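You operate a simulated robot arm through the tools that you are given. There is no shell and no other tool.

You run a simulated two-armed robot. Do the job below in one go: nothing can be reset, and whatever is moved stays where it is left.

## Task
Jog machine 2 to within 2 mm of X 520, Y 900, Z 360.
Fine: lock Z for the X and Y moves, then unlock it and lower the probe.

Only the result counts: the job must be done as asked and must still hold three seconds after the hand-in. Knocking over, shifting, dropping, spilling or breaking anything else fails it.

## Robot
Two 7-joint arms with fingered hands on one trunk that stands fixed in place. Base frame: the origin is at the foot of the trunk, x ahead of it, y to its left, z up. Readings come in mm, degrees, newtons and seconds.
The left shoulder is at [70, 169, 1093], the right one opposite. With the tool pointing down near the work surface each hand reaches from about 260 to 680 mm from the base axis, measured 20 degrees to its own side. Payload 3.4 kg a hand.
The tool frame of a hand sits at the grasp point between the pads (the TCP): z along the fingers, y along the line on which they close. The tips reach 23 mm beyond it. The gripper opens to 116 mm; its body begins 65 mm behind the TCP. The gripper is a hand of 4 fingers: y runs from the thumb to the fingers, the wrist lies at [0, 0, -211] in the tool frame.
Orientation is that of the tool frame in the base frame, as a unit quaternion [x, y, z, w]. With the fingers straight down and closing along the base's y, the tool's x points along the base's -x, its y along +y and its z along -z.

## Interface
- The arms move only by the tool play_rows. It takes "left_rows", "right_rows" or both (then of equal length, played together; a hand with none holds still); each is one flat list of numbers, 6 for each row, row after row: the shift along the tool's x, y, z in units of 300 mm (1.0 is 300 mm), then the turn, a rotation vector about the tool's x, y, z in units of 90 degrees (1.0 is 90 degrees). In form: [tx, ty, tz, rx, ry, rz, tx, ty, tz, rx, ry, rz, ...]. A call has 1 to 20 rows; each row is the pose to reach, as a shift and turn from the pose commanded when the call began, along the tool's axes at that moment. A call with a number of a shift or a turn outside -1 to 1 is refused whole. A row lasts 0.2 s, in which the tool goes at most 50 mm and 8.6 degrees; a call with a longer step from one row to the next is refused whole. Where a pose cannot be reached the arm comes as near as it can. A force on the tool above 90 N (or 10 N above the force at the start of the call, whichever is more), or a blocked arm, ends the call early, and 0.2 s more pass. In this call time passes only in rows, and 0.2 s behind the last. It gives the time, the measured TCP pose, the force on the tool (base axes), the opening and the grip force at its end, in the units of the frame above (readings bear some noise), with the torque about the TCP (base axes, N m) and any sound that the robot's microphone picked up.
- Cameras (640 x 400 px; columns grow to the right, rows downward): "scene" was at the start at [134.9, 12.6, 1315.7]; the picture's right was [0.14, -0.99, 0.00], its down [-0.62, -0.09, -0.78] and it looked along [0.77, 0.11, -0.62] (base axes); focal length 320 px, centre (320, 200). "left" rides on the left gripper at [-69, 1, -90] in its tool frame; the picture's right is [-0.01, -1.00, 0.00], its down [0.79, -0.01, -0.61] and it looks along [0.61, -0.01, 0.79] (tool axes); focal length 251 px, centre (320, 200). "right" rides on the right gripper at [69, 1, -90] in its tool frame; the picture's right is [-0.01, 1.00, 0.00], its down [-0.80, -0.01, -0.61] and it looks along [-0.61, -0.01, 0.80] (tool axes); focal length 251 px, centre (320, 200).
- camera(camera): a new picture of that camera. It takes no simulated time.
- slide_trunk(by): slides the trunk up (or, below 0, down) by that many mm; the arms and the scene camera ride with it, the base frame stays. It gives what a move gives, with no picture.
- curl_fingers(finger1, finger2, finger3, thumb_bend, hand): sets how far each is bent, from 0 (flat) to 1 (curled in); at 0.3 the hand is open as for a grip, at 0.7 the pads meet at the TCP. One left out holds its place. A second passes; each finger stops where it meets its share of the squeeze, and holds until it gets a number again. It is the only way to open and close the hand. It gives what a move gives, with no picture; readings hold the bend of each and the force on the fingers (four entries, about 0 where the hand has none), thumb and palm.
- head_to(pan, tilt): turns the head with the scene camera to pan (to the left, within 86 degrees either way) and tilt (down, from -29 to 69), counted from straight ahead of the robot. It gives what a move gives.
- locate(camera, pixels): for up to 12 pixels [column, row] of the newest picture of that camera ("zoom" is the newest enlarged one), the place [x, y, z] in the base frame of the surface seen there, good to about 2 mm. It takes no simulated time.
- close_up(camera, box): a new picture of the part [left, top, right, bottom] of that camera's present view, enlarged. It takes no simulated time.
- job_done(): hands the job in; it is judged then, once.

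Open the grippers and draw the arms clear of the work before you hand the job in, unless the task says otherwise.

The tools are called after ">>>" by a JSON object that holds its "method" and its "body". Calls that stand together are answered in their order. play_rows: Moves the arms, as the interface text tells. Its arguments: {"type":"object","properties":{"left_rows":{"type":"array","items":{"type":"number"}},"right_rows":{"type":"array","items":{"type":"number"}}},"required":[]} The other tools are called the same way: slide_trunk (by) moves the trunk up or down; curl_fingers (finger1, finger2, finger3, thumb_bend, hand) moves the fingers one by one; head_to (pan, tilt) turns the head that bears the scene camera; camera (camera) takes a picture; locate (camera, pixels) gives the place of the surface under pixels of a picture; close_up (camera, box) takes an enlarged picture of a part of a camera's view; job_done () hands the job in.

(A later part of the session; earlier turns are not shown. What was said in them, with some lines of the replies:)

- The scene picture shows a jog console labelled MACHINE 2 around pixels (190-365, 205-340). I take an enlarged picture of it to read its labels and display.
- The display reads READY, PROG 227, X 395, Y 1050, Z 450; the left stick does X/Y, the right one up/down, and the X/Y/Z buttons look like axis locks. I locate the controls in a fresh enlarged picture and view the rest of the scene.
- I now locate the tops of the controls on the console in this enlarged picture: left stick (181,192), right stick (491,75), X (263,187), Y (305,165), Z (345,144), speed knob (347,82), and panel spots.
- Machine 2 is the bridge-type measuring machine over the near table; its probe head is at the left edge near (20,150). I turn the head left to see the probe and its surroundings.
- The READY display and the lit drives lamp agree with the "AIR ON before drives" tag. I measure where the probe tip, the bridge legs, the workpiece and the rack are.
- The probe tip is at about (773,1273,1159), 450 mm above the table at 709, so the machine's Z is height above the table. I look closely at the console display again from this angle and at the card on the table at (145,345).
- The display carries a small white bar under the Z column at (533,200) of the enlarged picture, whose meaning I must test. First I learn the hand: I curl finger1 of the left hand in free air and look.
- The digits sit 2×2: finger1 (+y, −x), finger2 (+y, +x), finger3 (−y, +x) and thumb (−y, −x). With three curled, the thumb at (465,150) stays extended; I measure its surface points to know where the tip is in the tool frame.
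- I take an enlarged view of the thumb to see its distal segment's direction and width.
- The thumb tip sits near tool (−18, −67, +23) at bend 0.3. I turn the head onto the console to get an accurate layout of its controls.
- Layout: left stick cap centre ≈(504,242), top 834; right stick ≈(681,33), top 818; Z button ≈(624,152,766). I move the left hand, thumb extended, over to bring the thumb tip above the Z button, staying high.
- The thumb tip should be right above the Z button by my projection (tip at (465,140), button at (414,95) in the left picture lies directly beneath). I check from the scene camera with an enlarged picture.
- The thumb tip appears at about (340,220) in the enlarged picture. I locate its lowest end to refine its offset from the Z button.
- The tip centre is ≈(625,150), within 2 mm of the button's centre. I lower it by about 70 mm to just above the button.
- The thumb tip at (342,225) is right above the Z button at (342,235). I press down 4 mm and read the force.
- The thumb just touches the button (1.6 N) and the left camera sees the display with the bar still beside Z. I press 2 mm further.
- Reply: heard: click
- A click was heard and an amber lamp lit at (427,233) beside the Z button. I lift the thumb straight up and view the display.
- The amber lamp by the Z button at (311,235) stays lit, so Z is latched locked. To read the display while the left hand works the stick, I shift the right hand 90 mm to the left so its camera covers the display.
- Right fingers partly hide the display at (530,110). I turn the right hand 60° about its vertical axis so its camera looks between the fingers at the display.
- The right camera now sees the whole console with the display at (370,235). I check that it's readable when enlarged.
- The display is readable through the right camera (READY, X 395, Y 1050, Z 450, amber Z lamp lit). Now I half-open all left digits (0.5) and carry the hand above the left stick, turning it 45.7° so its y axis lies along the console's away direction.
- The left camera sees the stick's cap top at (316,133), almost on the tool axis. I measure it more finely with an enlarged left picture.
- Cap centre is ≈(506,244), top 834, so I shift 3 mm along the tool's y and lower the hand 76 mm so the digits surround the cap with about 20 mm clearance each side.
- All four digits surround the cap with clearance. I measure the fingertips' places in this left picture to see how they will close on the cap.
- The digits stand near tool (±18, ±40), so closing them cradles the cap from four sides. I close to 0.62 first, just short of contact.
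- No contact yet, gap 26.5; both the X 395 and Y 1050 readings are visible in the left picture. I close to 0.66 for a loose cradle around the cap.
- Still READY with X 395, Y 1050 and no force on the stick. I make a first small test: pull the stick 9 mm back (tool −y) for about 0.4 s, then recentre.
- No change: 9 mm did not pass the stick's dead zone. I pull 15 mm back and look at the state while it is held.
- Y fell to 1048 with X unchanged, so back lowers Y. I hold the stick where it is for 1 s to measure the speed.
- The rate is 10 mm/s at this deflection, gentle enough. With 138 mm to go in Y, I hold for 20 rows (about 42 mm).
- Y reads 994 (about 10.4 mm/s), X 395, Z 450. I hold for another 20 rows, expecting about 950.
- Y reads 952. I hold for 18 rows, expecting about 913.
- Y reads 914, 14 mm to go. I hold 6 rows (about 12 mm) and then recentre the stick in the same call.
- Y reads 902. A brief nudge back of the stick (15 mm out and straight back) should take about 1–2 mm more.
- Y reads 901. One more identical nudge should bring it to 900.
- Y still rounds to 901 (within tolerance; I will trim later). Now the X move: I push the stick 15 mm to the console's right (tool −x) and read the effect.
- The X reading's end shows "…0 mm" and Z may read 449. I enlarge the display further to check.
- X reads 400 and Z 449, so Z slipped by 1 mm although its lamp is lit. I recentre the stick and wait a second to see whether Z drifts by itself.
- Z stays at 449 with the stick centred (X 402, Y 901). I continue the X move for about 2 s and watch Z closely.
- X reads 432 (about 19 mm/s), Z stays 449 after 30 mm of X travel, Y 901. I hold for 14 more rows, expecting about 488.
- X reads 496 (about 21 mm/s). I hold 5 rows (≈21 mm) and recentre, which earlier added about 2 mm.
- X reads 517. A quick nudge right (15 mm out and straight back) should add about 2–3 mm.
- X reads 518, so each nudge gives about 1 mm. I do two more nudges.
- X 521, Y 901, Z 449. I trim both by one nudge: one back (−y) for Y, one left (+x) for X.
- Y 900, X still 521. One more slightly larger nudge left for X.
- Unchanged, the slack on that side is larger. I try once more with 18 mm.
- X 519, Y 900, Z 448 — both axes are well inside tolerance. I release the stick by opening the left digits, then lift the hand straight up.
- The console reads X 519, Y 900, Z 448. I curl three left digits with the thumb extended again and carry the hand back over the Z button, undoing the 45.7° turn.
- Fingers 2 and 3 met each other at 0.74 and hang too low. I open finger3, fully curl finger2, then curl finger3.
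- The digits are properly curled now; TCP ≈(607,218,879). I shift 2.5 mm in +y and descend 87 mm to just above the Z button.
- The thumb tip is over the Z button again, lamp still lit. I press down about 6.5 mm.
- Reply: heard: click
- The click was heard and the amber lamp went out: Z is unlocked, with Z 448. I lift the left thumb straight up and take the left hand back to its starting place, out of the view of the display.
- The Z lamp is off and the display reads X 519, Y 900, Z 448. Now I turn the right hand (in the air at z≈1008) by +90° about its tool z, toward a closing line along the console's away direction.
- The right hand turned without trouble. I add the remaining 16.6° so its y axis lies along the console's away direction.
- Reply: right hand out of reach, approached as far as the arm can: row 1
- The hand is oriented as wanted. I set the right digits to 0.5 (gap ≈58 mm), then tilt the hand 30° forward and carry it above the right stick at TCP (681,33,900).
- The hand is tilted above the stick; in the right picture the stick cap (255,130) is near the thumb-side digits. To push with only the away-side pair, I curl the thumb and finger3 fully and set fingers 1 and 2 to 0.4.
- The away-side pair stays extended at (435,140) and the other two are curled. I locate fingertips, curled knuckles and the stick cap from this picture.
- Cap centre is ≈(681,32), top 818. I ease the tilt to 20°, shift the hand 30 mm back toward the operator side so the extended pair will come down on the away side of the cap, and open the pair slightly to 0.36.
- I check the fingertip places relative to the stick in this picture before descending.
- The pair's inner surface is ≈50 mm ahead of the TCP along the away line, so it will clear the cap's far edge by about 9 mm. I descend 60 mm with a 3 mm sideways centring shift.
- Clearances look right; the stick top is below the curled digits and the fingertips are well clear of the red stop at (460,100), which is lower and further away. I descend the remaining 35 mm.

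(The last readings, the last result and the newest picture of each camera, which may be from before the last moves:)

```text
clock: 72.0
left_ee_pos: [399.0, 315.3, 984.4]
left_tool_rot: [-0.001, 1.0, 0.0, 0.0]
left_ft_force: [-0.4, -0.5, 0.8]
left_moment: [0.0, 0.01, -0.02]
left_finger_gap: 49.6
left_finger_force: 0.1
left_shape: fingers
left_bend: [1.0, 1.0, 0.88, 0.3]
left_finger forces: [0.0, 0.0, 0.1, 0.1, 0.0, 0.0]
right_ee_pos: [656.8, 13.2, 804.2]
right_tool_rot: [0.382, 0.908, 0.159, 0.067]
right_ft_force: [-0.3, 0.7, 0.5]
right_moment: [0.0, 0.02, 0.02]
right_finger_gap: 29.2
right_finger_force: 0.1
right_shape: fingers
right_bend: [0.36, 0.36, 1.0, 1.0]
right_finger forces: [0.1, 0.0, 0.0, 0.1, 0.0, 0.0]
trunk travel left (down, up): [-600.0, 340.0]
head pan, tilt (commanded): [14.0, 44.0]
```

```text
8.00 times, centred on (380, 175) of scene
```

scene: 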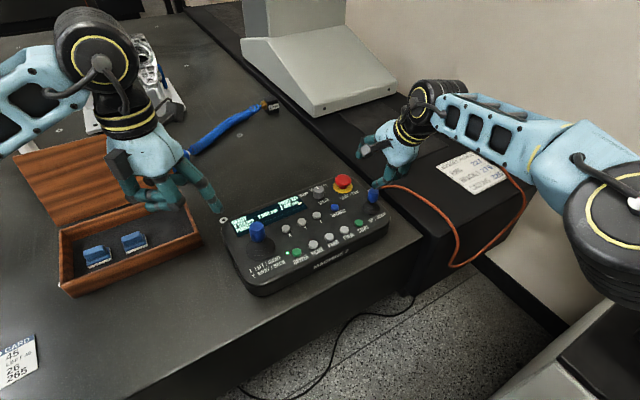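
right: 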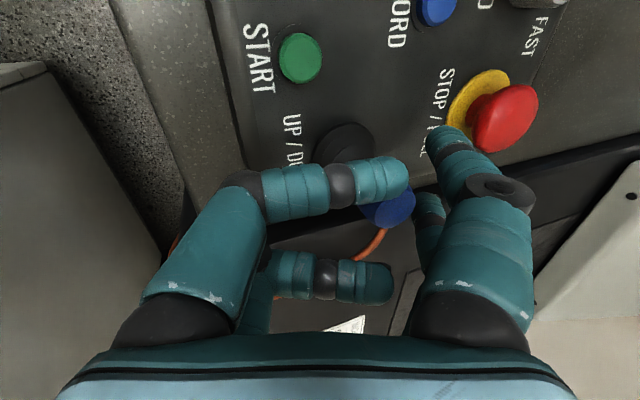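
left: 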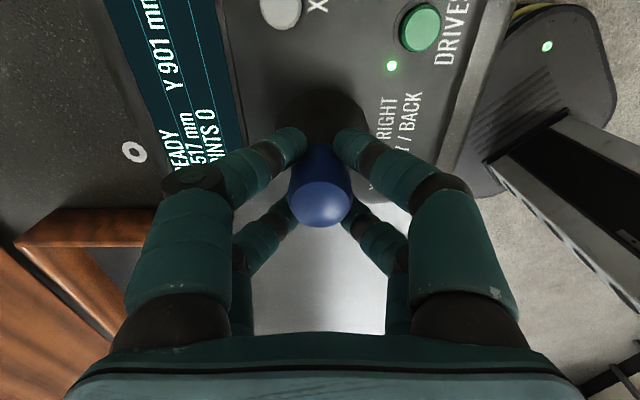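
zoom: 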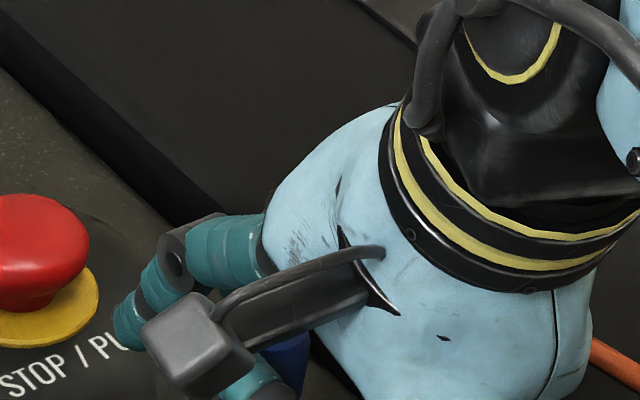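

The display still reads X 519, Y 900, Z 448, no force. I draw the hand 18 mm toward the operator side so the pair meets the cap (≈9 mm) and begins to pull it back.

>>> {"method": "play_rows", "body": {"right_rows": [0, -0.0313, -0.0114, 0, 0, 0, 0, -0.0564, -0.0205, 0, 0, 0]}}

>>> {"method": "camera", "body": {"camera": "right"}}

>>> {"method": "close_up", "body": {"camera": "scene", "box": [210, 175, 330, 250]}}

```text
clock: 72.5
left_ee_pos: [398.1, 315.1, 984.4]
left_tool_rot: [0.0, 1.0, 0.001, 0.0]
left_ft_force: [0.0, 0.4, 0.9]
left_moment: [-0.03, 0.0, 0.02]
left_finger_gap: 49.7
left_finger_force: 0.0
left_shape: fingers
left_bend: [1.0, 1.0, 0.88, 0.3]
left_finger forces: [0.0, 0.1, 0.0, 0.0, 0.0, 0.0]
right_ee_pos: [643.9, -0.8, 805.3]
right_tool_rot: [0.382, 0.908, 0.16, 0.067]
right_ft_force: [0.6, -0.8, 0.0]
right_moment: [-0.01, -0.01, -0.02]
right_finger_gap: 29.1
right_finger_force: 0.4
right_shape: fingers
right_bend: [0.36, 0.36, 1.0, 1.0]
right_finger forces: [0.0, 0.7, 0.0, 0.0, 0.0, 0.0]
trunk travel left (down, up): [-600.0, 340.0]
head pan, tilt (commanded): [14.0, 44.0]
```

```text
taken
```

right: 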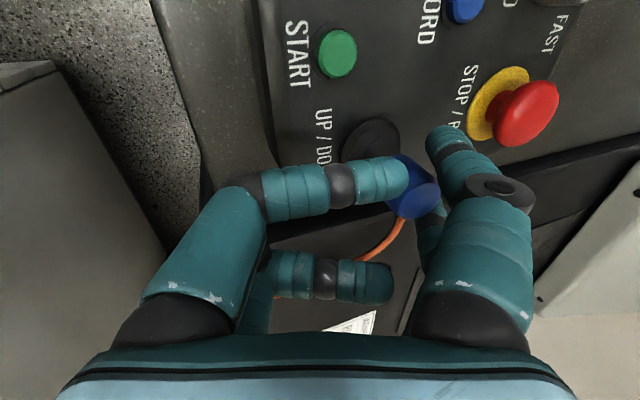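

```text
5.33 times, centred on (270, 212) of scene
```

zoom: 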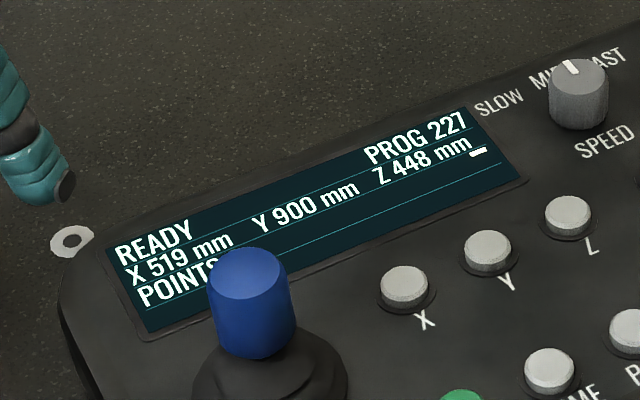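

Finger2 touches the cap lightly (0.7 N) with Z still 448. I pull 6 mm further.

>>> {"method": "play_rows", "body": {"right_rows": [0, -0.0188, -0.0068, 0, 0, 0]}}

>>> {"method": "camera", "body": {"camera": "right"}}

>>> {"method": "close_up", "body": {"camera": "scene", "box": [210, 175, 330, 250]}}

```text
clock: 73.0
left_ee_pos: [398.9, 315.5, 985.2]
left_tool_rot: [0.0, 1.0, -0.001, 0.0]
left_ft_force: [0.1, -0.2, -0.4]
left_moment: [-0.02, 0.01, -0.01]
left_finger_gap: 49.7
left_finger_force: 0.2
left_shape: fingers
left_bend: [1.0, 1.0, 0.88, 0.3]
left_finger forces: [0.0, 0.1, 0.0, 0.0, 0.0, 0.0]
right_ee_pos: [640.7, -3.6, 804.9]
right_tool_rot: [0.382, 0.908, 0.16, 0.068]
right_ft_force: [1.0, 0.1, -0.8]
right_moment: [0.03, 0.01, -0.06]
right_finger_gap: 29.1
right_finger_force: 0.4
right_shape: fingers
right_bend: [0.36, 0.35, 1.0, 1.0]
right_finger forces: [0.0, 1.3, 0.0, 0.0, 0.0, 0.0]
trunk travel left (down, up): [-600.0, 340.0]
head pan, tilt (commanded): [14.0, 44.0]
```

```text
taken
```

right: 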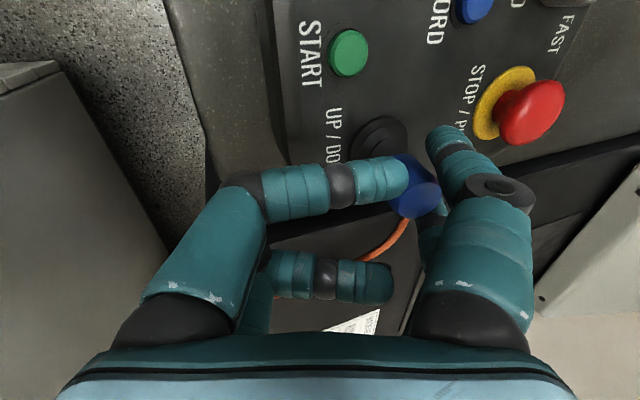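

```text
5.33 times, centred on (270, 212) of scene
```

zoom: 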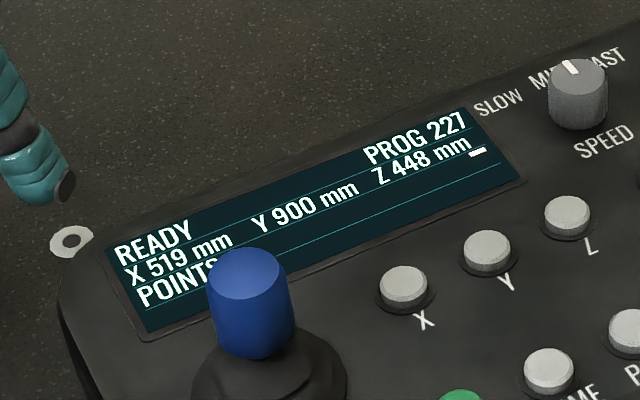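

Finger2 now bears 1.3 N; Z still 448. I pull another 5 mm.

>>> {"method": "play_rows", "body": {"right_rows": [0, -0.0157, -0.0057, 0, 0, 0]}}

>>> {"method": "camera", "body": {"camera": "right"}}

>>> {"method": "close_up", "body": {"camera": "scene", "box": [210, 175, 330, 250]}}

```text
clock: 73.3
left_ee_pos: [398.5, 314.2, 984.9]
left_tool_rot: [0.0, 1.0, 0.0, -0.001]
left_ft_force: [-0.1, -0.4, 0.5]
left_moment: [-0.03, -0.01, -0.01]
left_finger_gap: 49.6
left_finger_force: 0.0
left_shape: fingers
left_bend: [1.0, 1.0, 0.88, 0.3]
left_finger forces: [0.0, 0.0, 0.0, 0.0, 0.0, 0.0]
right_ee_pos: [635.6, -7.4, 804.6]
right_tool_rot: [0.381, 0.908, 0.16, 0.068]
right_ft_force: [1.6, 0.4, 0.1]
right_moment: [0.01, -0.01, 0.02]
right_finger_gap: 29.3
right_finger_force: 0.5
right_shape: fingers
right_bend: [0.36, 0.35, 1.0, 1.0]
right_finger forces: [0.0, 1.4, 0.0, 0.1, 0.0, 0.0]
trunk travel left (down, up): [-600.0, 340.0]
head pan, tilt (commanded): [14.0, 44.0]
```

```text
taken
```

right: 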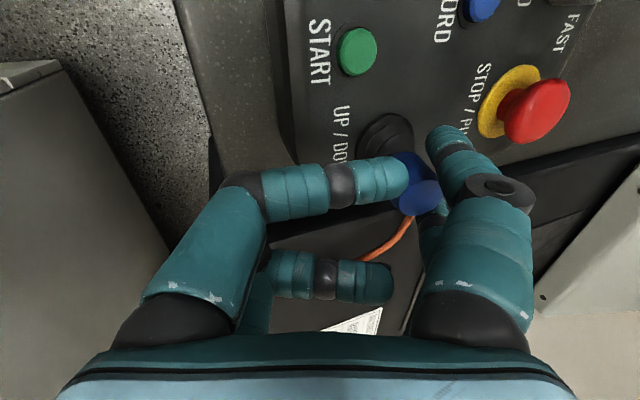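

```text
5.33 times, centred on (270, 212) of scene
```

zoom: 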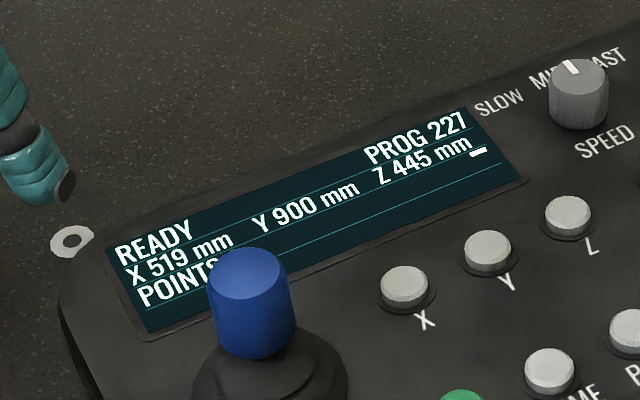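

Z has begun to fall: 445. Back is down. I hold for 0.8 s to measure the rate.

>>> {"method": "play_rows", "body": {"right_rows": [0, 0, 0, 0, 0, 0, 0, 0, 0, 0, 0, 0, 0, 0, 0, 0, 0, 0]}}

>>> {"method": "close_up", "body": {"camera": "scene", "box": [210, 175, 330, 250]}}

```text
clock: 74.2
left_ee_pos: [398.6, 315.8, 984.4]
left_tool_rot: [-0.001, 1.0, 0.0, 0.001]
left_ft_force: [-0.3, 0.7, -0.2]
left_moment: [-0.01, -0.03, -0.01]
left_finger_gap: 49.4
left_finger_force: 0.1
left_shape: fingers
left_bend: [1.0, 1.0, 0.88, 0.3]
left_finger forces: [0.0, 0.1, 0.0, 0.0, 0.1, 0.0]
right_ee_pos: [636.5, -6.4, 803.6]
right_tool_rot: [0.382, 0.908, 0.159, 0.066]
right_ft_force: [1.5, 0.5, 0.4]
right_moment: [0.0, -0.02, -0.03]
right_finger_gap: 29.2
right_finger_force: 1.0
right_shape: fingers
right_bend: [0.36, 0.35, 1.0, 1.0]
right_finger forces: [0.0, 1.6, 0.2, 0.0, 0.0, 0.0]
trunk travel left (down, up): [-600.0, 340.0]
head pan, tilt (commanded): [14.0, 44.0]
```

```text
5.33 times, centred on (270, 212) of scene
```

zoom: 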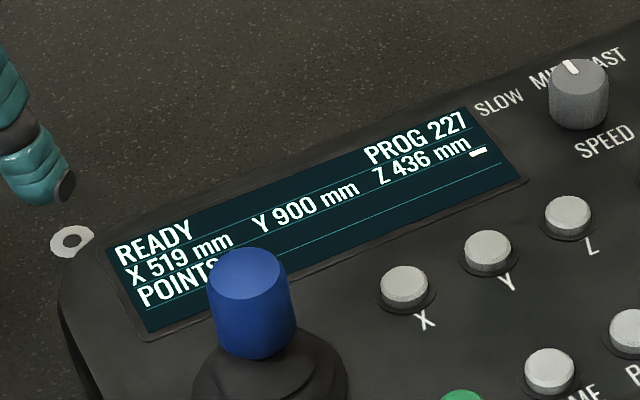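

Z 436, about 11 mm/s; X and Y unchanged. I hold for 16 rows, expecting about 399.

>>> {"method": "play_rows", "body": {"right_rows": [0, 0, 0, 0, 0, 0, 0, 0, 0, 0, 0, 0, 0, 0, 0, 0, 0, 0, 0, 0, 0, 0, 0, 0, 0, 0, 0, 0, 0, 0, 0, 0, 0, 0, 0, 0, 0, 0, 0, 0, 0, 0, 0, 0, 0, 0, 0, 0, 0, 0, 0, 0, 0, 0, 0, 0, 0, 0, 0, 0, 0, 0, 0, 0, 0, 0, 0, 0, 0, 0, 0, 0, 0, 0, 0, 0, 0, 0, 0, 0, 0, 0, 0, 0, 0, 0, 0, 0, 0, 0, 0, 0, 0, 0, 0, 0]}}

>>> {"method": "close_up", "body": {"camera": "scene", "box": [210, 175, 330, 250]}}

```text
clock: 77.5
left_ee_pos: [398.6, 315.9, 984.6]
left_tool_rot: [0.0, 1.0, 0.0, 0.0]
left_ft_force: [-0.7, 0.1, 0.2]
left_moment: [0.0, 0.04, -0.01]
left_finger_gap: 49.5
left_finger_force: 0.2
left_shape: fingers
left_bend: [1.0, 1.0, 0.88, 0.3]
left_finger forces: [0.1, 0.1, 0.1, 0.0, 0.0, 0.1]
right_ee_pos: [636.4, -7.6, 804.2]
right_tool_rot: [0.382, 0.908, 0.16, 0.067]
right_ft_force: [0.9, 0.7, 0.6]
right_moment: [0.0, 0.01, -0.09]
right_finger_gap: 29.4
right_finger_force: 0.9
right_shape: fingers
right_bend: [0.36, 0.35, 1.0, 1.0]
right_finger forces: [0.0, 1.5, 0.0, 0.0, 0.1, 0.0]
trunk travel left (down, up): [-600.0, 340.0]
head pan, tilt (commanded): [14.0, 44.0]
```

```text
5.33 times, centred on (270, 212) of scene
```

zoom: 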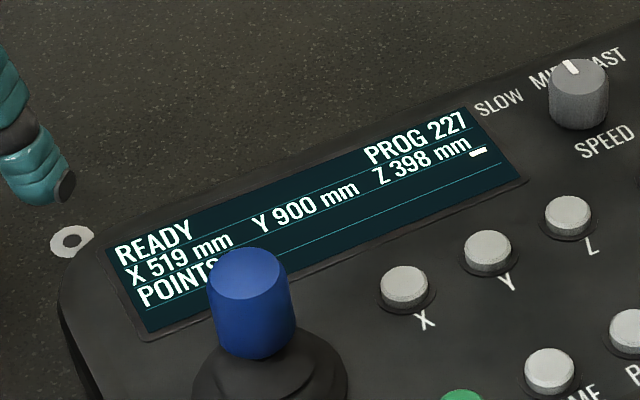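

Z 398 (≈11.3 mm/s). I hold 12 more rows, expecting about 369.

>>> {"method": "play_rows", "body": {"right_rows": [0, 0, 0, 0, 0, 0, 0, 0, 0, 0, 0, 0, 0, 0, 0, 0, 0, 0, 0, 0, 0, 0, 0, 0, 0, 0, 0, 0, 0, 0, 0, 0, 0, 0, 0, 0, 0, 0, 0, 0, 0, 0, 0, 0, 0, 0, 0, 0, 0, 0, 0, 0, 0, 0, 0, 0, 0, 0, 0, 0, 0, 0, 0, 0, 0, 0, 0, 0, 0, 0, 0, 0]}}

>>> {"method": "close_up", "body": {"camera": "scene", "box": [210, 175, 330, 250]}}

```text
clock: 80.2
left_ee_pos: [398.6, 315.6, 985.0]
left_tool_rot: [0.0, 1.0, 0.0, 0.0]
left_ft_force: [-0.2, -0.1, -0.3]
left_moment: [0.03, 0.01, -0.03]
left_finger_gap: 49.6
left_finger_force: 0.0
left_shape: fingers
left_bend: [1.0, 1.0, 0.88, 0.3]
left_finger forces: [0.1, 0.0, 0.1, 0.0, 0.2, 0.0]
right_ee_pos: [637.2, -7.4, 804.2]
right_tool_rot: [0.382, 0.908, 0.159, 0.066]
right_ft_force: [2.1, 0.8, 0.4]
right_moment: [0.0, 0.03, -0.06]
right_finger_gap: 29.0
right_finger_force: 0.9
right_shape: fingers
right_bend: [0.36, 0.35, 1.0, 1.0]
right_finger forces: [0.1, 1.7, 0.1, 0.0, 0.0, 0.0]
trunk travel left (down, up): [-600.0, 340.0]
head pan, tilt (commanded): [14.0, 44.0]
```

```text
5.33 times, centred on (270, 212) of scene
```

zoom: 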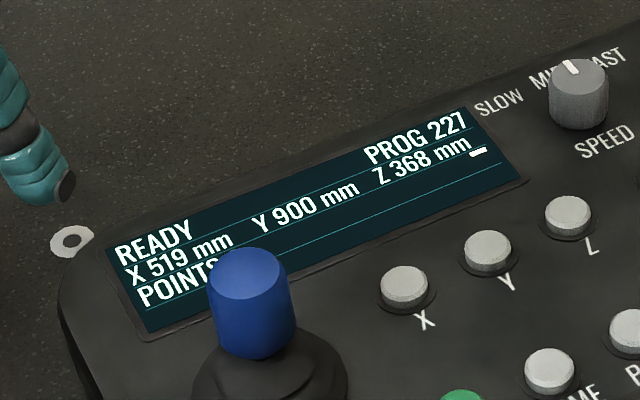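

Z 368, 8 mm to go. I hold 3 rows (≈6.8 mm) and then move the pair back off the stick by 14 mm.

>>> {"method": "play_rows", "body": {"right_rows": [0, 0, 0, 0, 0, 0, 0, 0, 0, 0, 0, 0, 0, 0, 0, 0, 0, 0, 0, 0.0439, 0.016, 0, 0, 0, 0, 0.0439, 0.016, 0, 0, 0]}}

>>> {"method": "close_up", "body": {"camera": "scene", "box": [210, 175, 330, 250]}}

>>> {"method": "camera", "body": {"camera": "right"}}

```text
clock: 81.3
left_ee_pos: [397.9, 314.9, 985.2]
left_tool_rot: [0.001, 1.0, 0.0, 0.0]
left_ft_force: [-0.2, -0.3, -0.5]
left_moment: [0.02, 0.0, 0.02]
left_finger_gap: 49.7
left_finger_force: 0.1
left_shape: fingers
left_bend: [1.0, 1.0, 0.88, 0.3]
left_finger forces: [0.0, 0.0, 0.1, 0.0, 0.1, 0.0]
right_ee_pos: [646.1, 2.6, 805.7]
right_tool_rot: [0.381, 0.908, 0.16, 0.068]
right_ft_force: [0.1, -1.4, 0.1]
right_moment: [0.03, -0.01, -0.05]
right_finger_gap: 29.1
right_finger_force: 0.6
right_shape: fingers
right_bend: [0.36, 0.35, 1.0, 1.0]
right_finger forces: [0.0, 0.7, 0.0, 0.0, 0.1, 0.0]
trunk travel left (down, up): [-600.0, 340.0]
head pan, tilt (commanded): [14.0, 44.0]
```

```text
5.33 times, centred on (270, 212) of scene
```

zoom: 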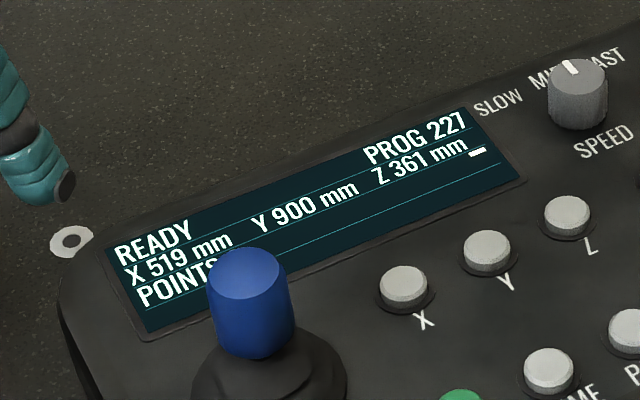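

```text
taken
```

right: 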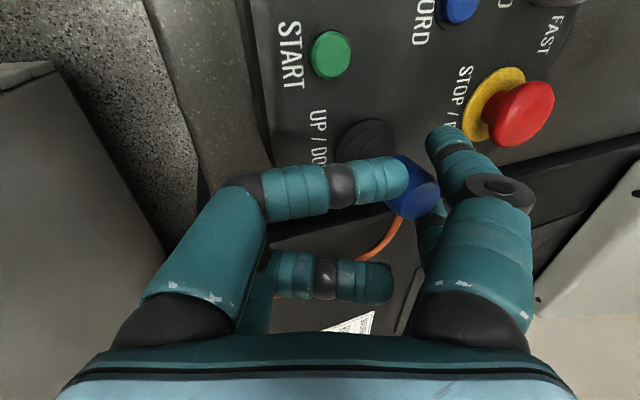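

Z 361, X 519, Y 900 — all within 2 mm. I move the pair 14 mm off the stick, then lift the hand straight up along the path it came.

>>> {"method": "play_rows", "body": {"right_rows": [0, 0.022, 0.008, 0, 0, 0, 0, 0.0439, 0.016, 0, 0, 0, 0, 0.084, -0.094, 0, 0, 0, 0, 0.124, -0.204, 0, 0, 0, 0, 0.165, -0.32, 0, 0, 0]}}

>>> {"method": "close_up", "body": {"camera": "scene", "box": [200, 130, 440, 280]}}

>>> {"method": "close_up", "body": {"camera": "scene", "box": [210, 175, 330, 250]}}

```text
clock: 82.5
left_ee_pos: [397.3, 315.6, 984.8]
left_tool_rot: [0.0, 1.0, 0.0, 0.0]
left_ft_force: [0.2, -0.5, 0.1]
left_moment: [-0.03, -0.02, -0.01]
left_finger_gap: 49.4
left_finger_force: 0.1
left_shape: fingers
left_bend: [1.0, 1.0, 0.88, 0.3]
left_finger forces: [0.1, 0.0, 0.0, 0.1, 0.0, 0.0]
right_ee_pos: [656.2, 13.9, 915.9]
right_tool_rot: [0.381, 0.908, 0.161, 0.069]
right_ft_force: [-0.5, -0.1, 0.4]
right_moment: [0.03, -0.01, -0.03]
right_finger_gap: 29.1
right_finger_force: 0.0
right_shape: fingers
right_bend: [0.36, 0.36, 1.0, 1.0]
right_finger forces: [0.1, 0.0, 0.1, 0.0, 0.0, 0.0]
trunk travel left (down, up): [-600.0, 340.0]
head pan, tilt (commanded): [14.0, 44.0]
```

```text
2.67 times, centred on (320, 205) of scene
```

zoom: 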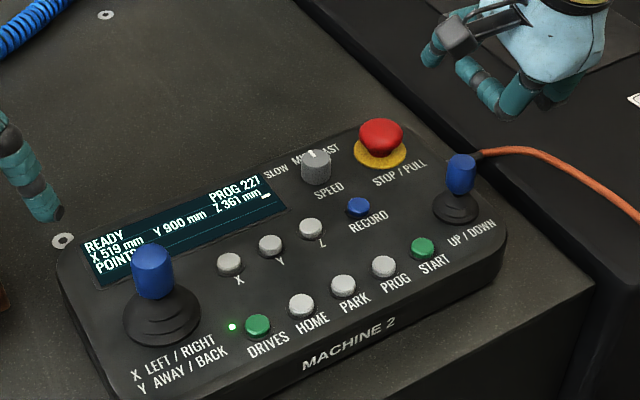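

```text
5.33 times, centred on (270, 212) of scene
```

zoom: 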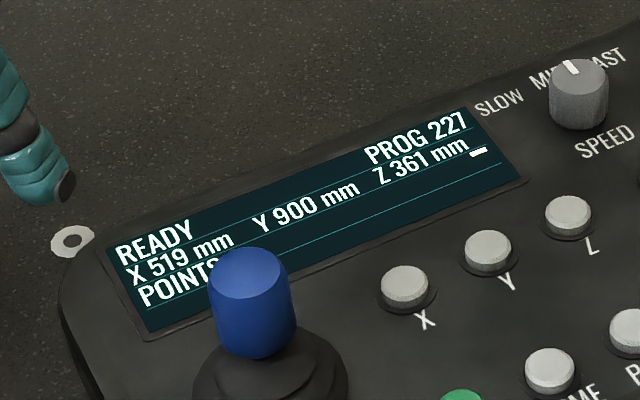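

Both sticks stand upright and the display holds X 519, Y 900, Z 361. I draw the right hand up and back to its starting place and open both hands.

>>> {"method": "play_rows", "body": {"right_rows": [0, 0.0513, -0.141, 0, 0, 0, -0.0098, -0.0403, -0.2084, 0.055, 0, 0, -0.0196, -0.1319, -0.2758, 0.111, 0, 0, -0.0294, -0.2235, -0.3432, 0.166, 0, 0, -0.0392, -0.3151, -0.4106, 0.222, 0, 0, -0.049, -0.407, -0.478, 0.222, 0, 0]}}

>>> {"method": "curl_fingers", "body": {"hand": "right", "finger1": 0.3, "finger2": 0.3, "finger3": 0.3, "thumb_bend": 0.3}}

>>> {"method": "curl_fingers", "body": {"hand": "left", "finger1": 0.3, "finger2": 0.3, "finger3": 0.3, "thumb_bend": 0.3}}

>>> {"method": "camera", "body": {"camera": "scene"}}

>>> {"method": "close_up", "body": {"camera": "scene", "box": [200, 160, 360, 260]}}

```text
clock: 84.0
left_ee_pos: [397.0, 314.9, 985.6]
left_tool_rot: [0.001, 1.0, 0.001, 0.002]
left_ft_force: [-0.4, 0.5, -0.2]
left_moment: [0.02, -0.02, -0.01]
left_finger_gap: 49.7
left_finger_force: 0.0
left_shape: fingers
left_bend: [1.0, 1.0, 0.88, 0.3]
left_finger forces: [0.0, 0.0, 0.1, 0.0, 0.1, 0.0]
right_ee_pos: [549.4, -113.6, 1006.0]
right_tool_rot: [0.389, 0.921, 0.0, 0.0]
right_ft_force: [0.0, -0.2, -0.4]
right_moment: [0.04, -0.02, 0.02]
right_finger_gap: 29.7
right_finger_force: 0.0
right_shape: fingers
right_bend: [0.36, 0.36, 1.0, 1.0]
right_finger forces: [0.1, 0.0, 0.1, 0.0, 0.1, 0.0]
trunk travel left (down, up): [-600.0, 340.0]
head pan, tilt (commanded): [14.0, 44.0]
```

```text
clock: 85.0
left_ee_pos: [397.9, 313.8, 985.4]
left_tool_rot: [0.0, 1.0, 0.0, 0.0]
left_ft_force: [0.8, -0.2, 0.6]
left_moment: [-0.01, 0.02, -0.02]
left_finger_gap: 49.8
left_finger_force: 0.0
left_shape: fingers
left_bend: [1.0, 1.0, 0.88, 0.3]
left_finger forces: [0.0, 0.0, 0.0, 0.0, 0.0, 0.1]
right_ee_pos: [550.2, -111.4, 1006.2]
right_tool_rot: [0.387, 0.922, 0.0, 0.0]
right_ft_force: [-0.4, -0.1, -0.9]
right_moment: [0.04, 0.03, 0.0]
right_finger_gap: 116.5
right_finger_force: 0.0
right_shape: fingers
right_bend: [0.3, 0.3, 0.3, 0.3]
right_finger forces: [0.0, 0.0, 0.1, 0.1, 0.0, 0.0]
trunk travel left (down, up): [-600.0, 340.0]
head pan, tilt (commanded): [14.0, 44.0]
```

```text
clock: 86.0
left_ee_pos: [398.8, 315.3, 984.3]
left_tool_rot: [0.0, 1.0, 0.0, 0.0]
left_ft_force: [0.7, -0.6, -0.4]
left_moment: [0.03, 0.0, 0.02]
left_finger_gap: 117.0
left_finger_force: 0.0
left_shape: fingers
left_bend: [0.3, 0.3, 0.3, 0.3]
left_finger forces: [0.0, 0.1, 0.1, 0.1, 0.0, 0.0]
right_ee_pos: [550.7, -112.2, 1006.2]
right_tool_rot: [0.388, 0.922, 0.0, 0.0]
right_ft_force: [-1.0, 0.2, 1.2]
right_moment: [0.03, 0.01, 0.02]
right_finger_gap: 116.3
right_finger_force: 0.0
right_shape: fingers
right_bend: [0.3, 0.3, 0.3, 0.3]
right_finger forces: [0.0, 0.1, 0.1, 0.0, 0.0, 0.0]
trunk travel left (down, up): [-600.0, 340.0]
head pan, tilt (commanded): [14.0, 44.0]
```

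```text
taken
```

scene: 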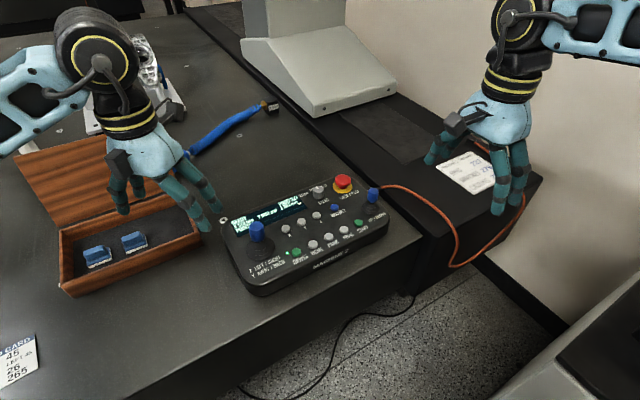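

```text
4.00 times, centred on (280, 210) of scene
```

zoom: 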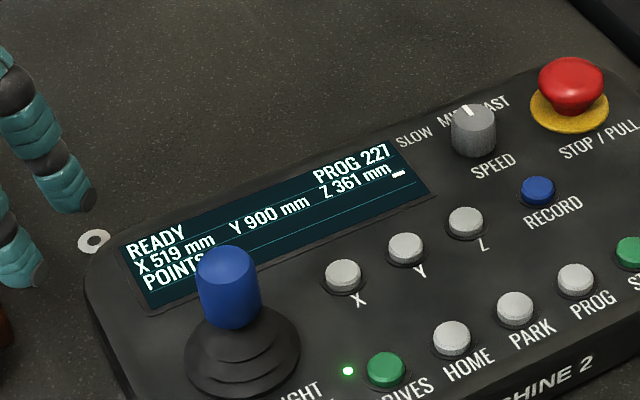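

The display holds steady at X 519, Y 900, Z 361 with hands open and clear. I take one last look at the probe itself to confirm that the real machine moved.

>>> {"method": "head_to", "body": {"pan": 50, "tilt": 14}}

>>> {"method": "camera", "body": {"camera": "scene"}}

```text
clock: 87.0
left_ee_pos: [397.8, 315.7, 984.1]
left_tool_rot: [0.0, 1.0, -0.001, 0.0]
left_ft_force: [0.3, -0.1, 0.8]
left_moment: [-0.01, -0.02, -0.01]
left_finger_gap: 116.8
left_finger_force: 0.1
left_shape: fingers
left_bend: [0.3, 0.3, 0.3, 0.3]
left_finger forces: [0.0, 0.0, 0.1, 0.0, 0.0, 0.0]
right_ee_pos: [550.8, -112.0, 1005.7]
right_tool_rot: [0.387, 0.922, 0.0, 0.0]
right_ft_force: [-0.2, -0.1, 0.1]
right_moment: [0.04, 0.0, -0.01]
right_finger_gap: 116.5
right_finger_force: 0.1
right_shape: fingers
right_bend: [0.3, 0.3, 0.3, 0.3]
right_finger forces: [0.0, 0.0, 0.0, 0.0, 0.0, 0.0]
trunk travel left (down, up): [-600.0, 340.0]
head pan, tilt (commanded): [50.0, 14.0]
```

```text
taken
```

scene: 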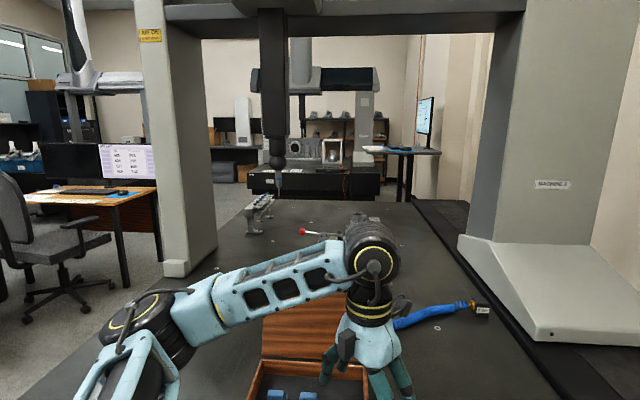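

The bridge has come nearer and the probe at (279,180) hangs lower in clear air, nothing touched. The console reads X 519, Y 900, Z 361, so I hand the job in.

>>> {"method": "job_done", "body": {}}

```text
The job is handed in.
```

Machine 2 is jogged to X 519, Y 900, Z 361 on its display, each within 2 mm of the target (520, 900, 360). I have handed the job in.

- **Z lock:** I locked Z before touching the X/Y stick; its amber lamp came on and stayed lit through both moves. I unlocked Z only after X and Y were in place, then lowered the probe.
- **Z while locked:** the display slipped from 450 to 448 during the X and Y moves even though the lamp was lit. I don't know why.
- **After the move:** the display held these values for about four seconds after I let go of the stick. I did not watch it after that.
- **State left behind:** both sticks are upright, both hands are open and back where they started, and Z is unlocked. I saw nothing else touched or shifted. The probe hangs in clear air.
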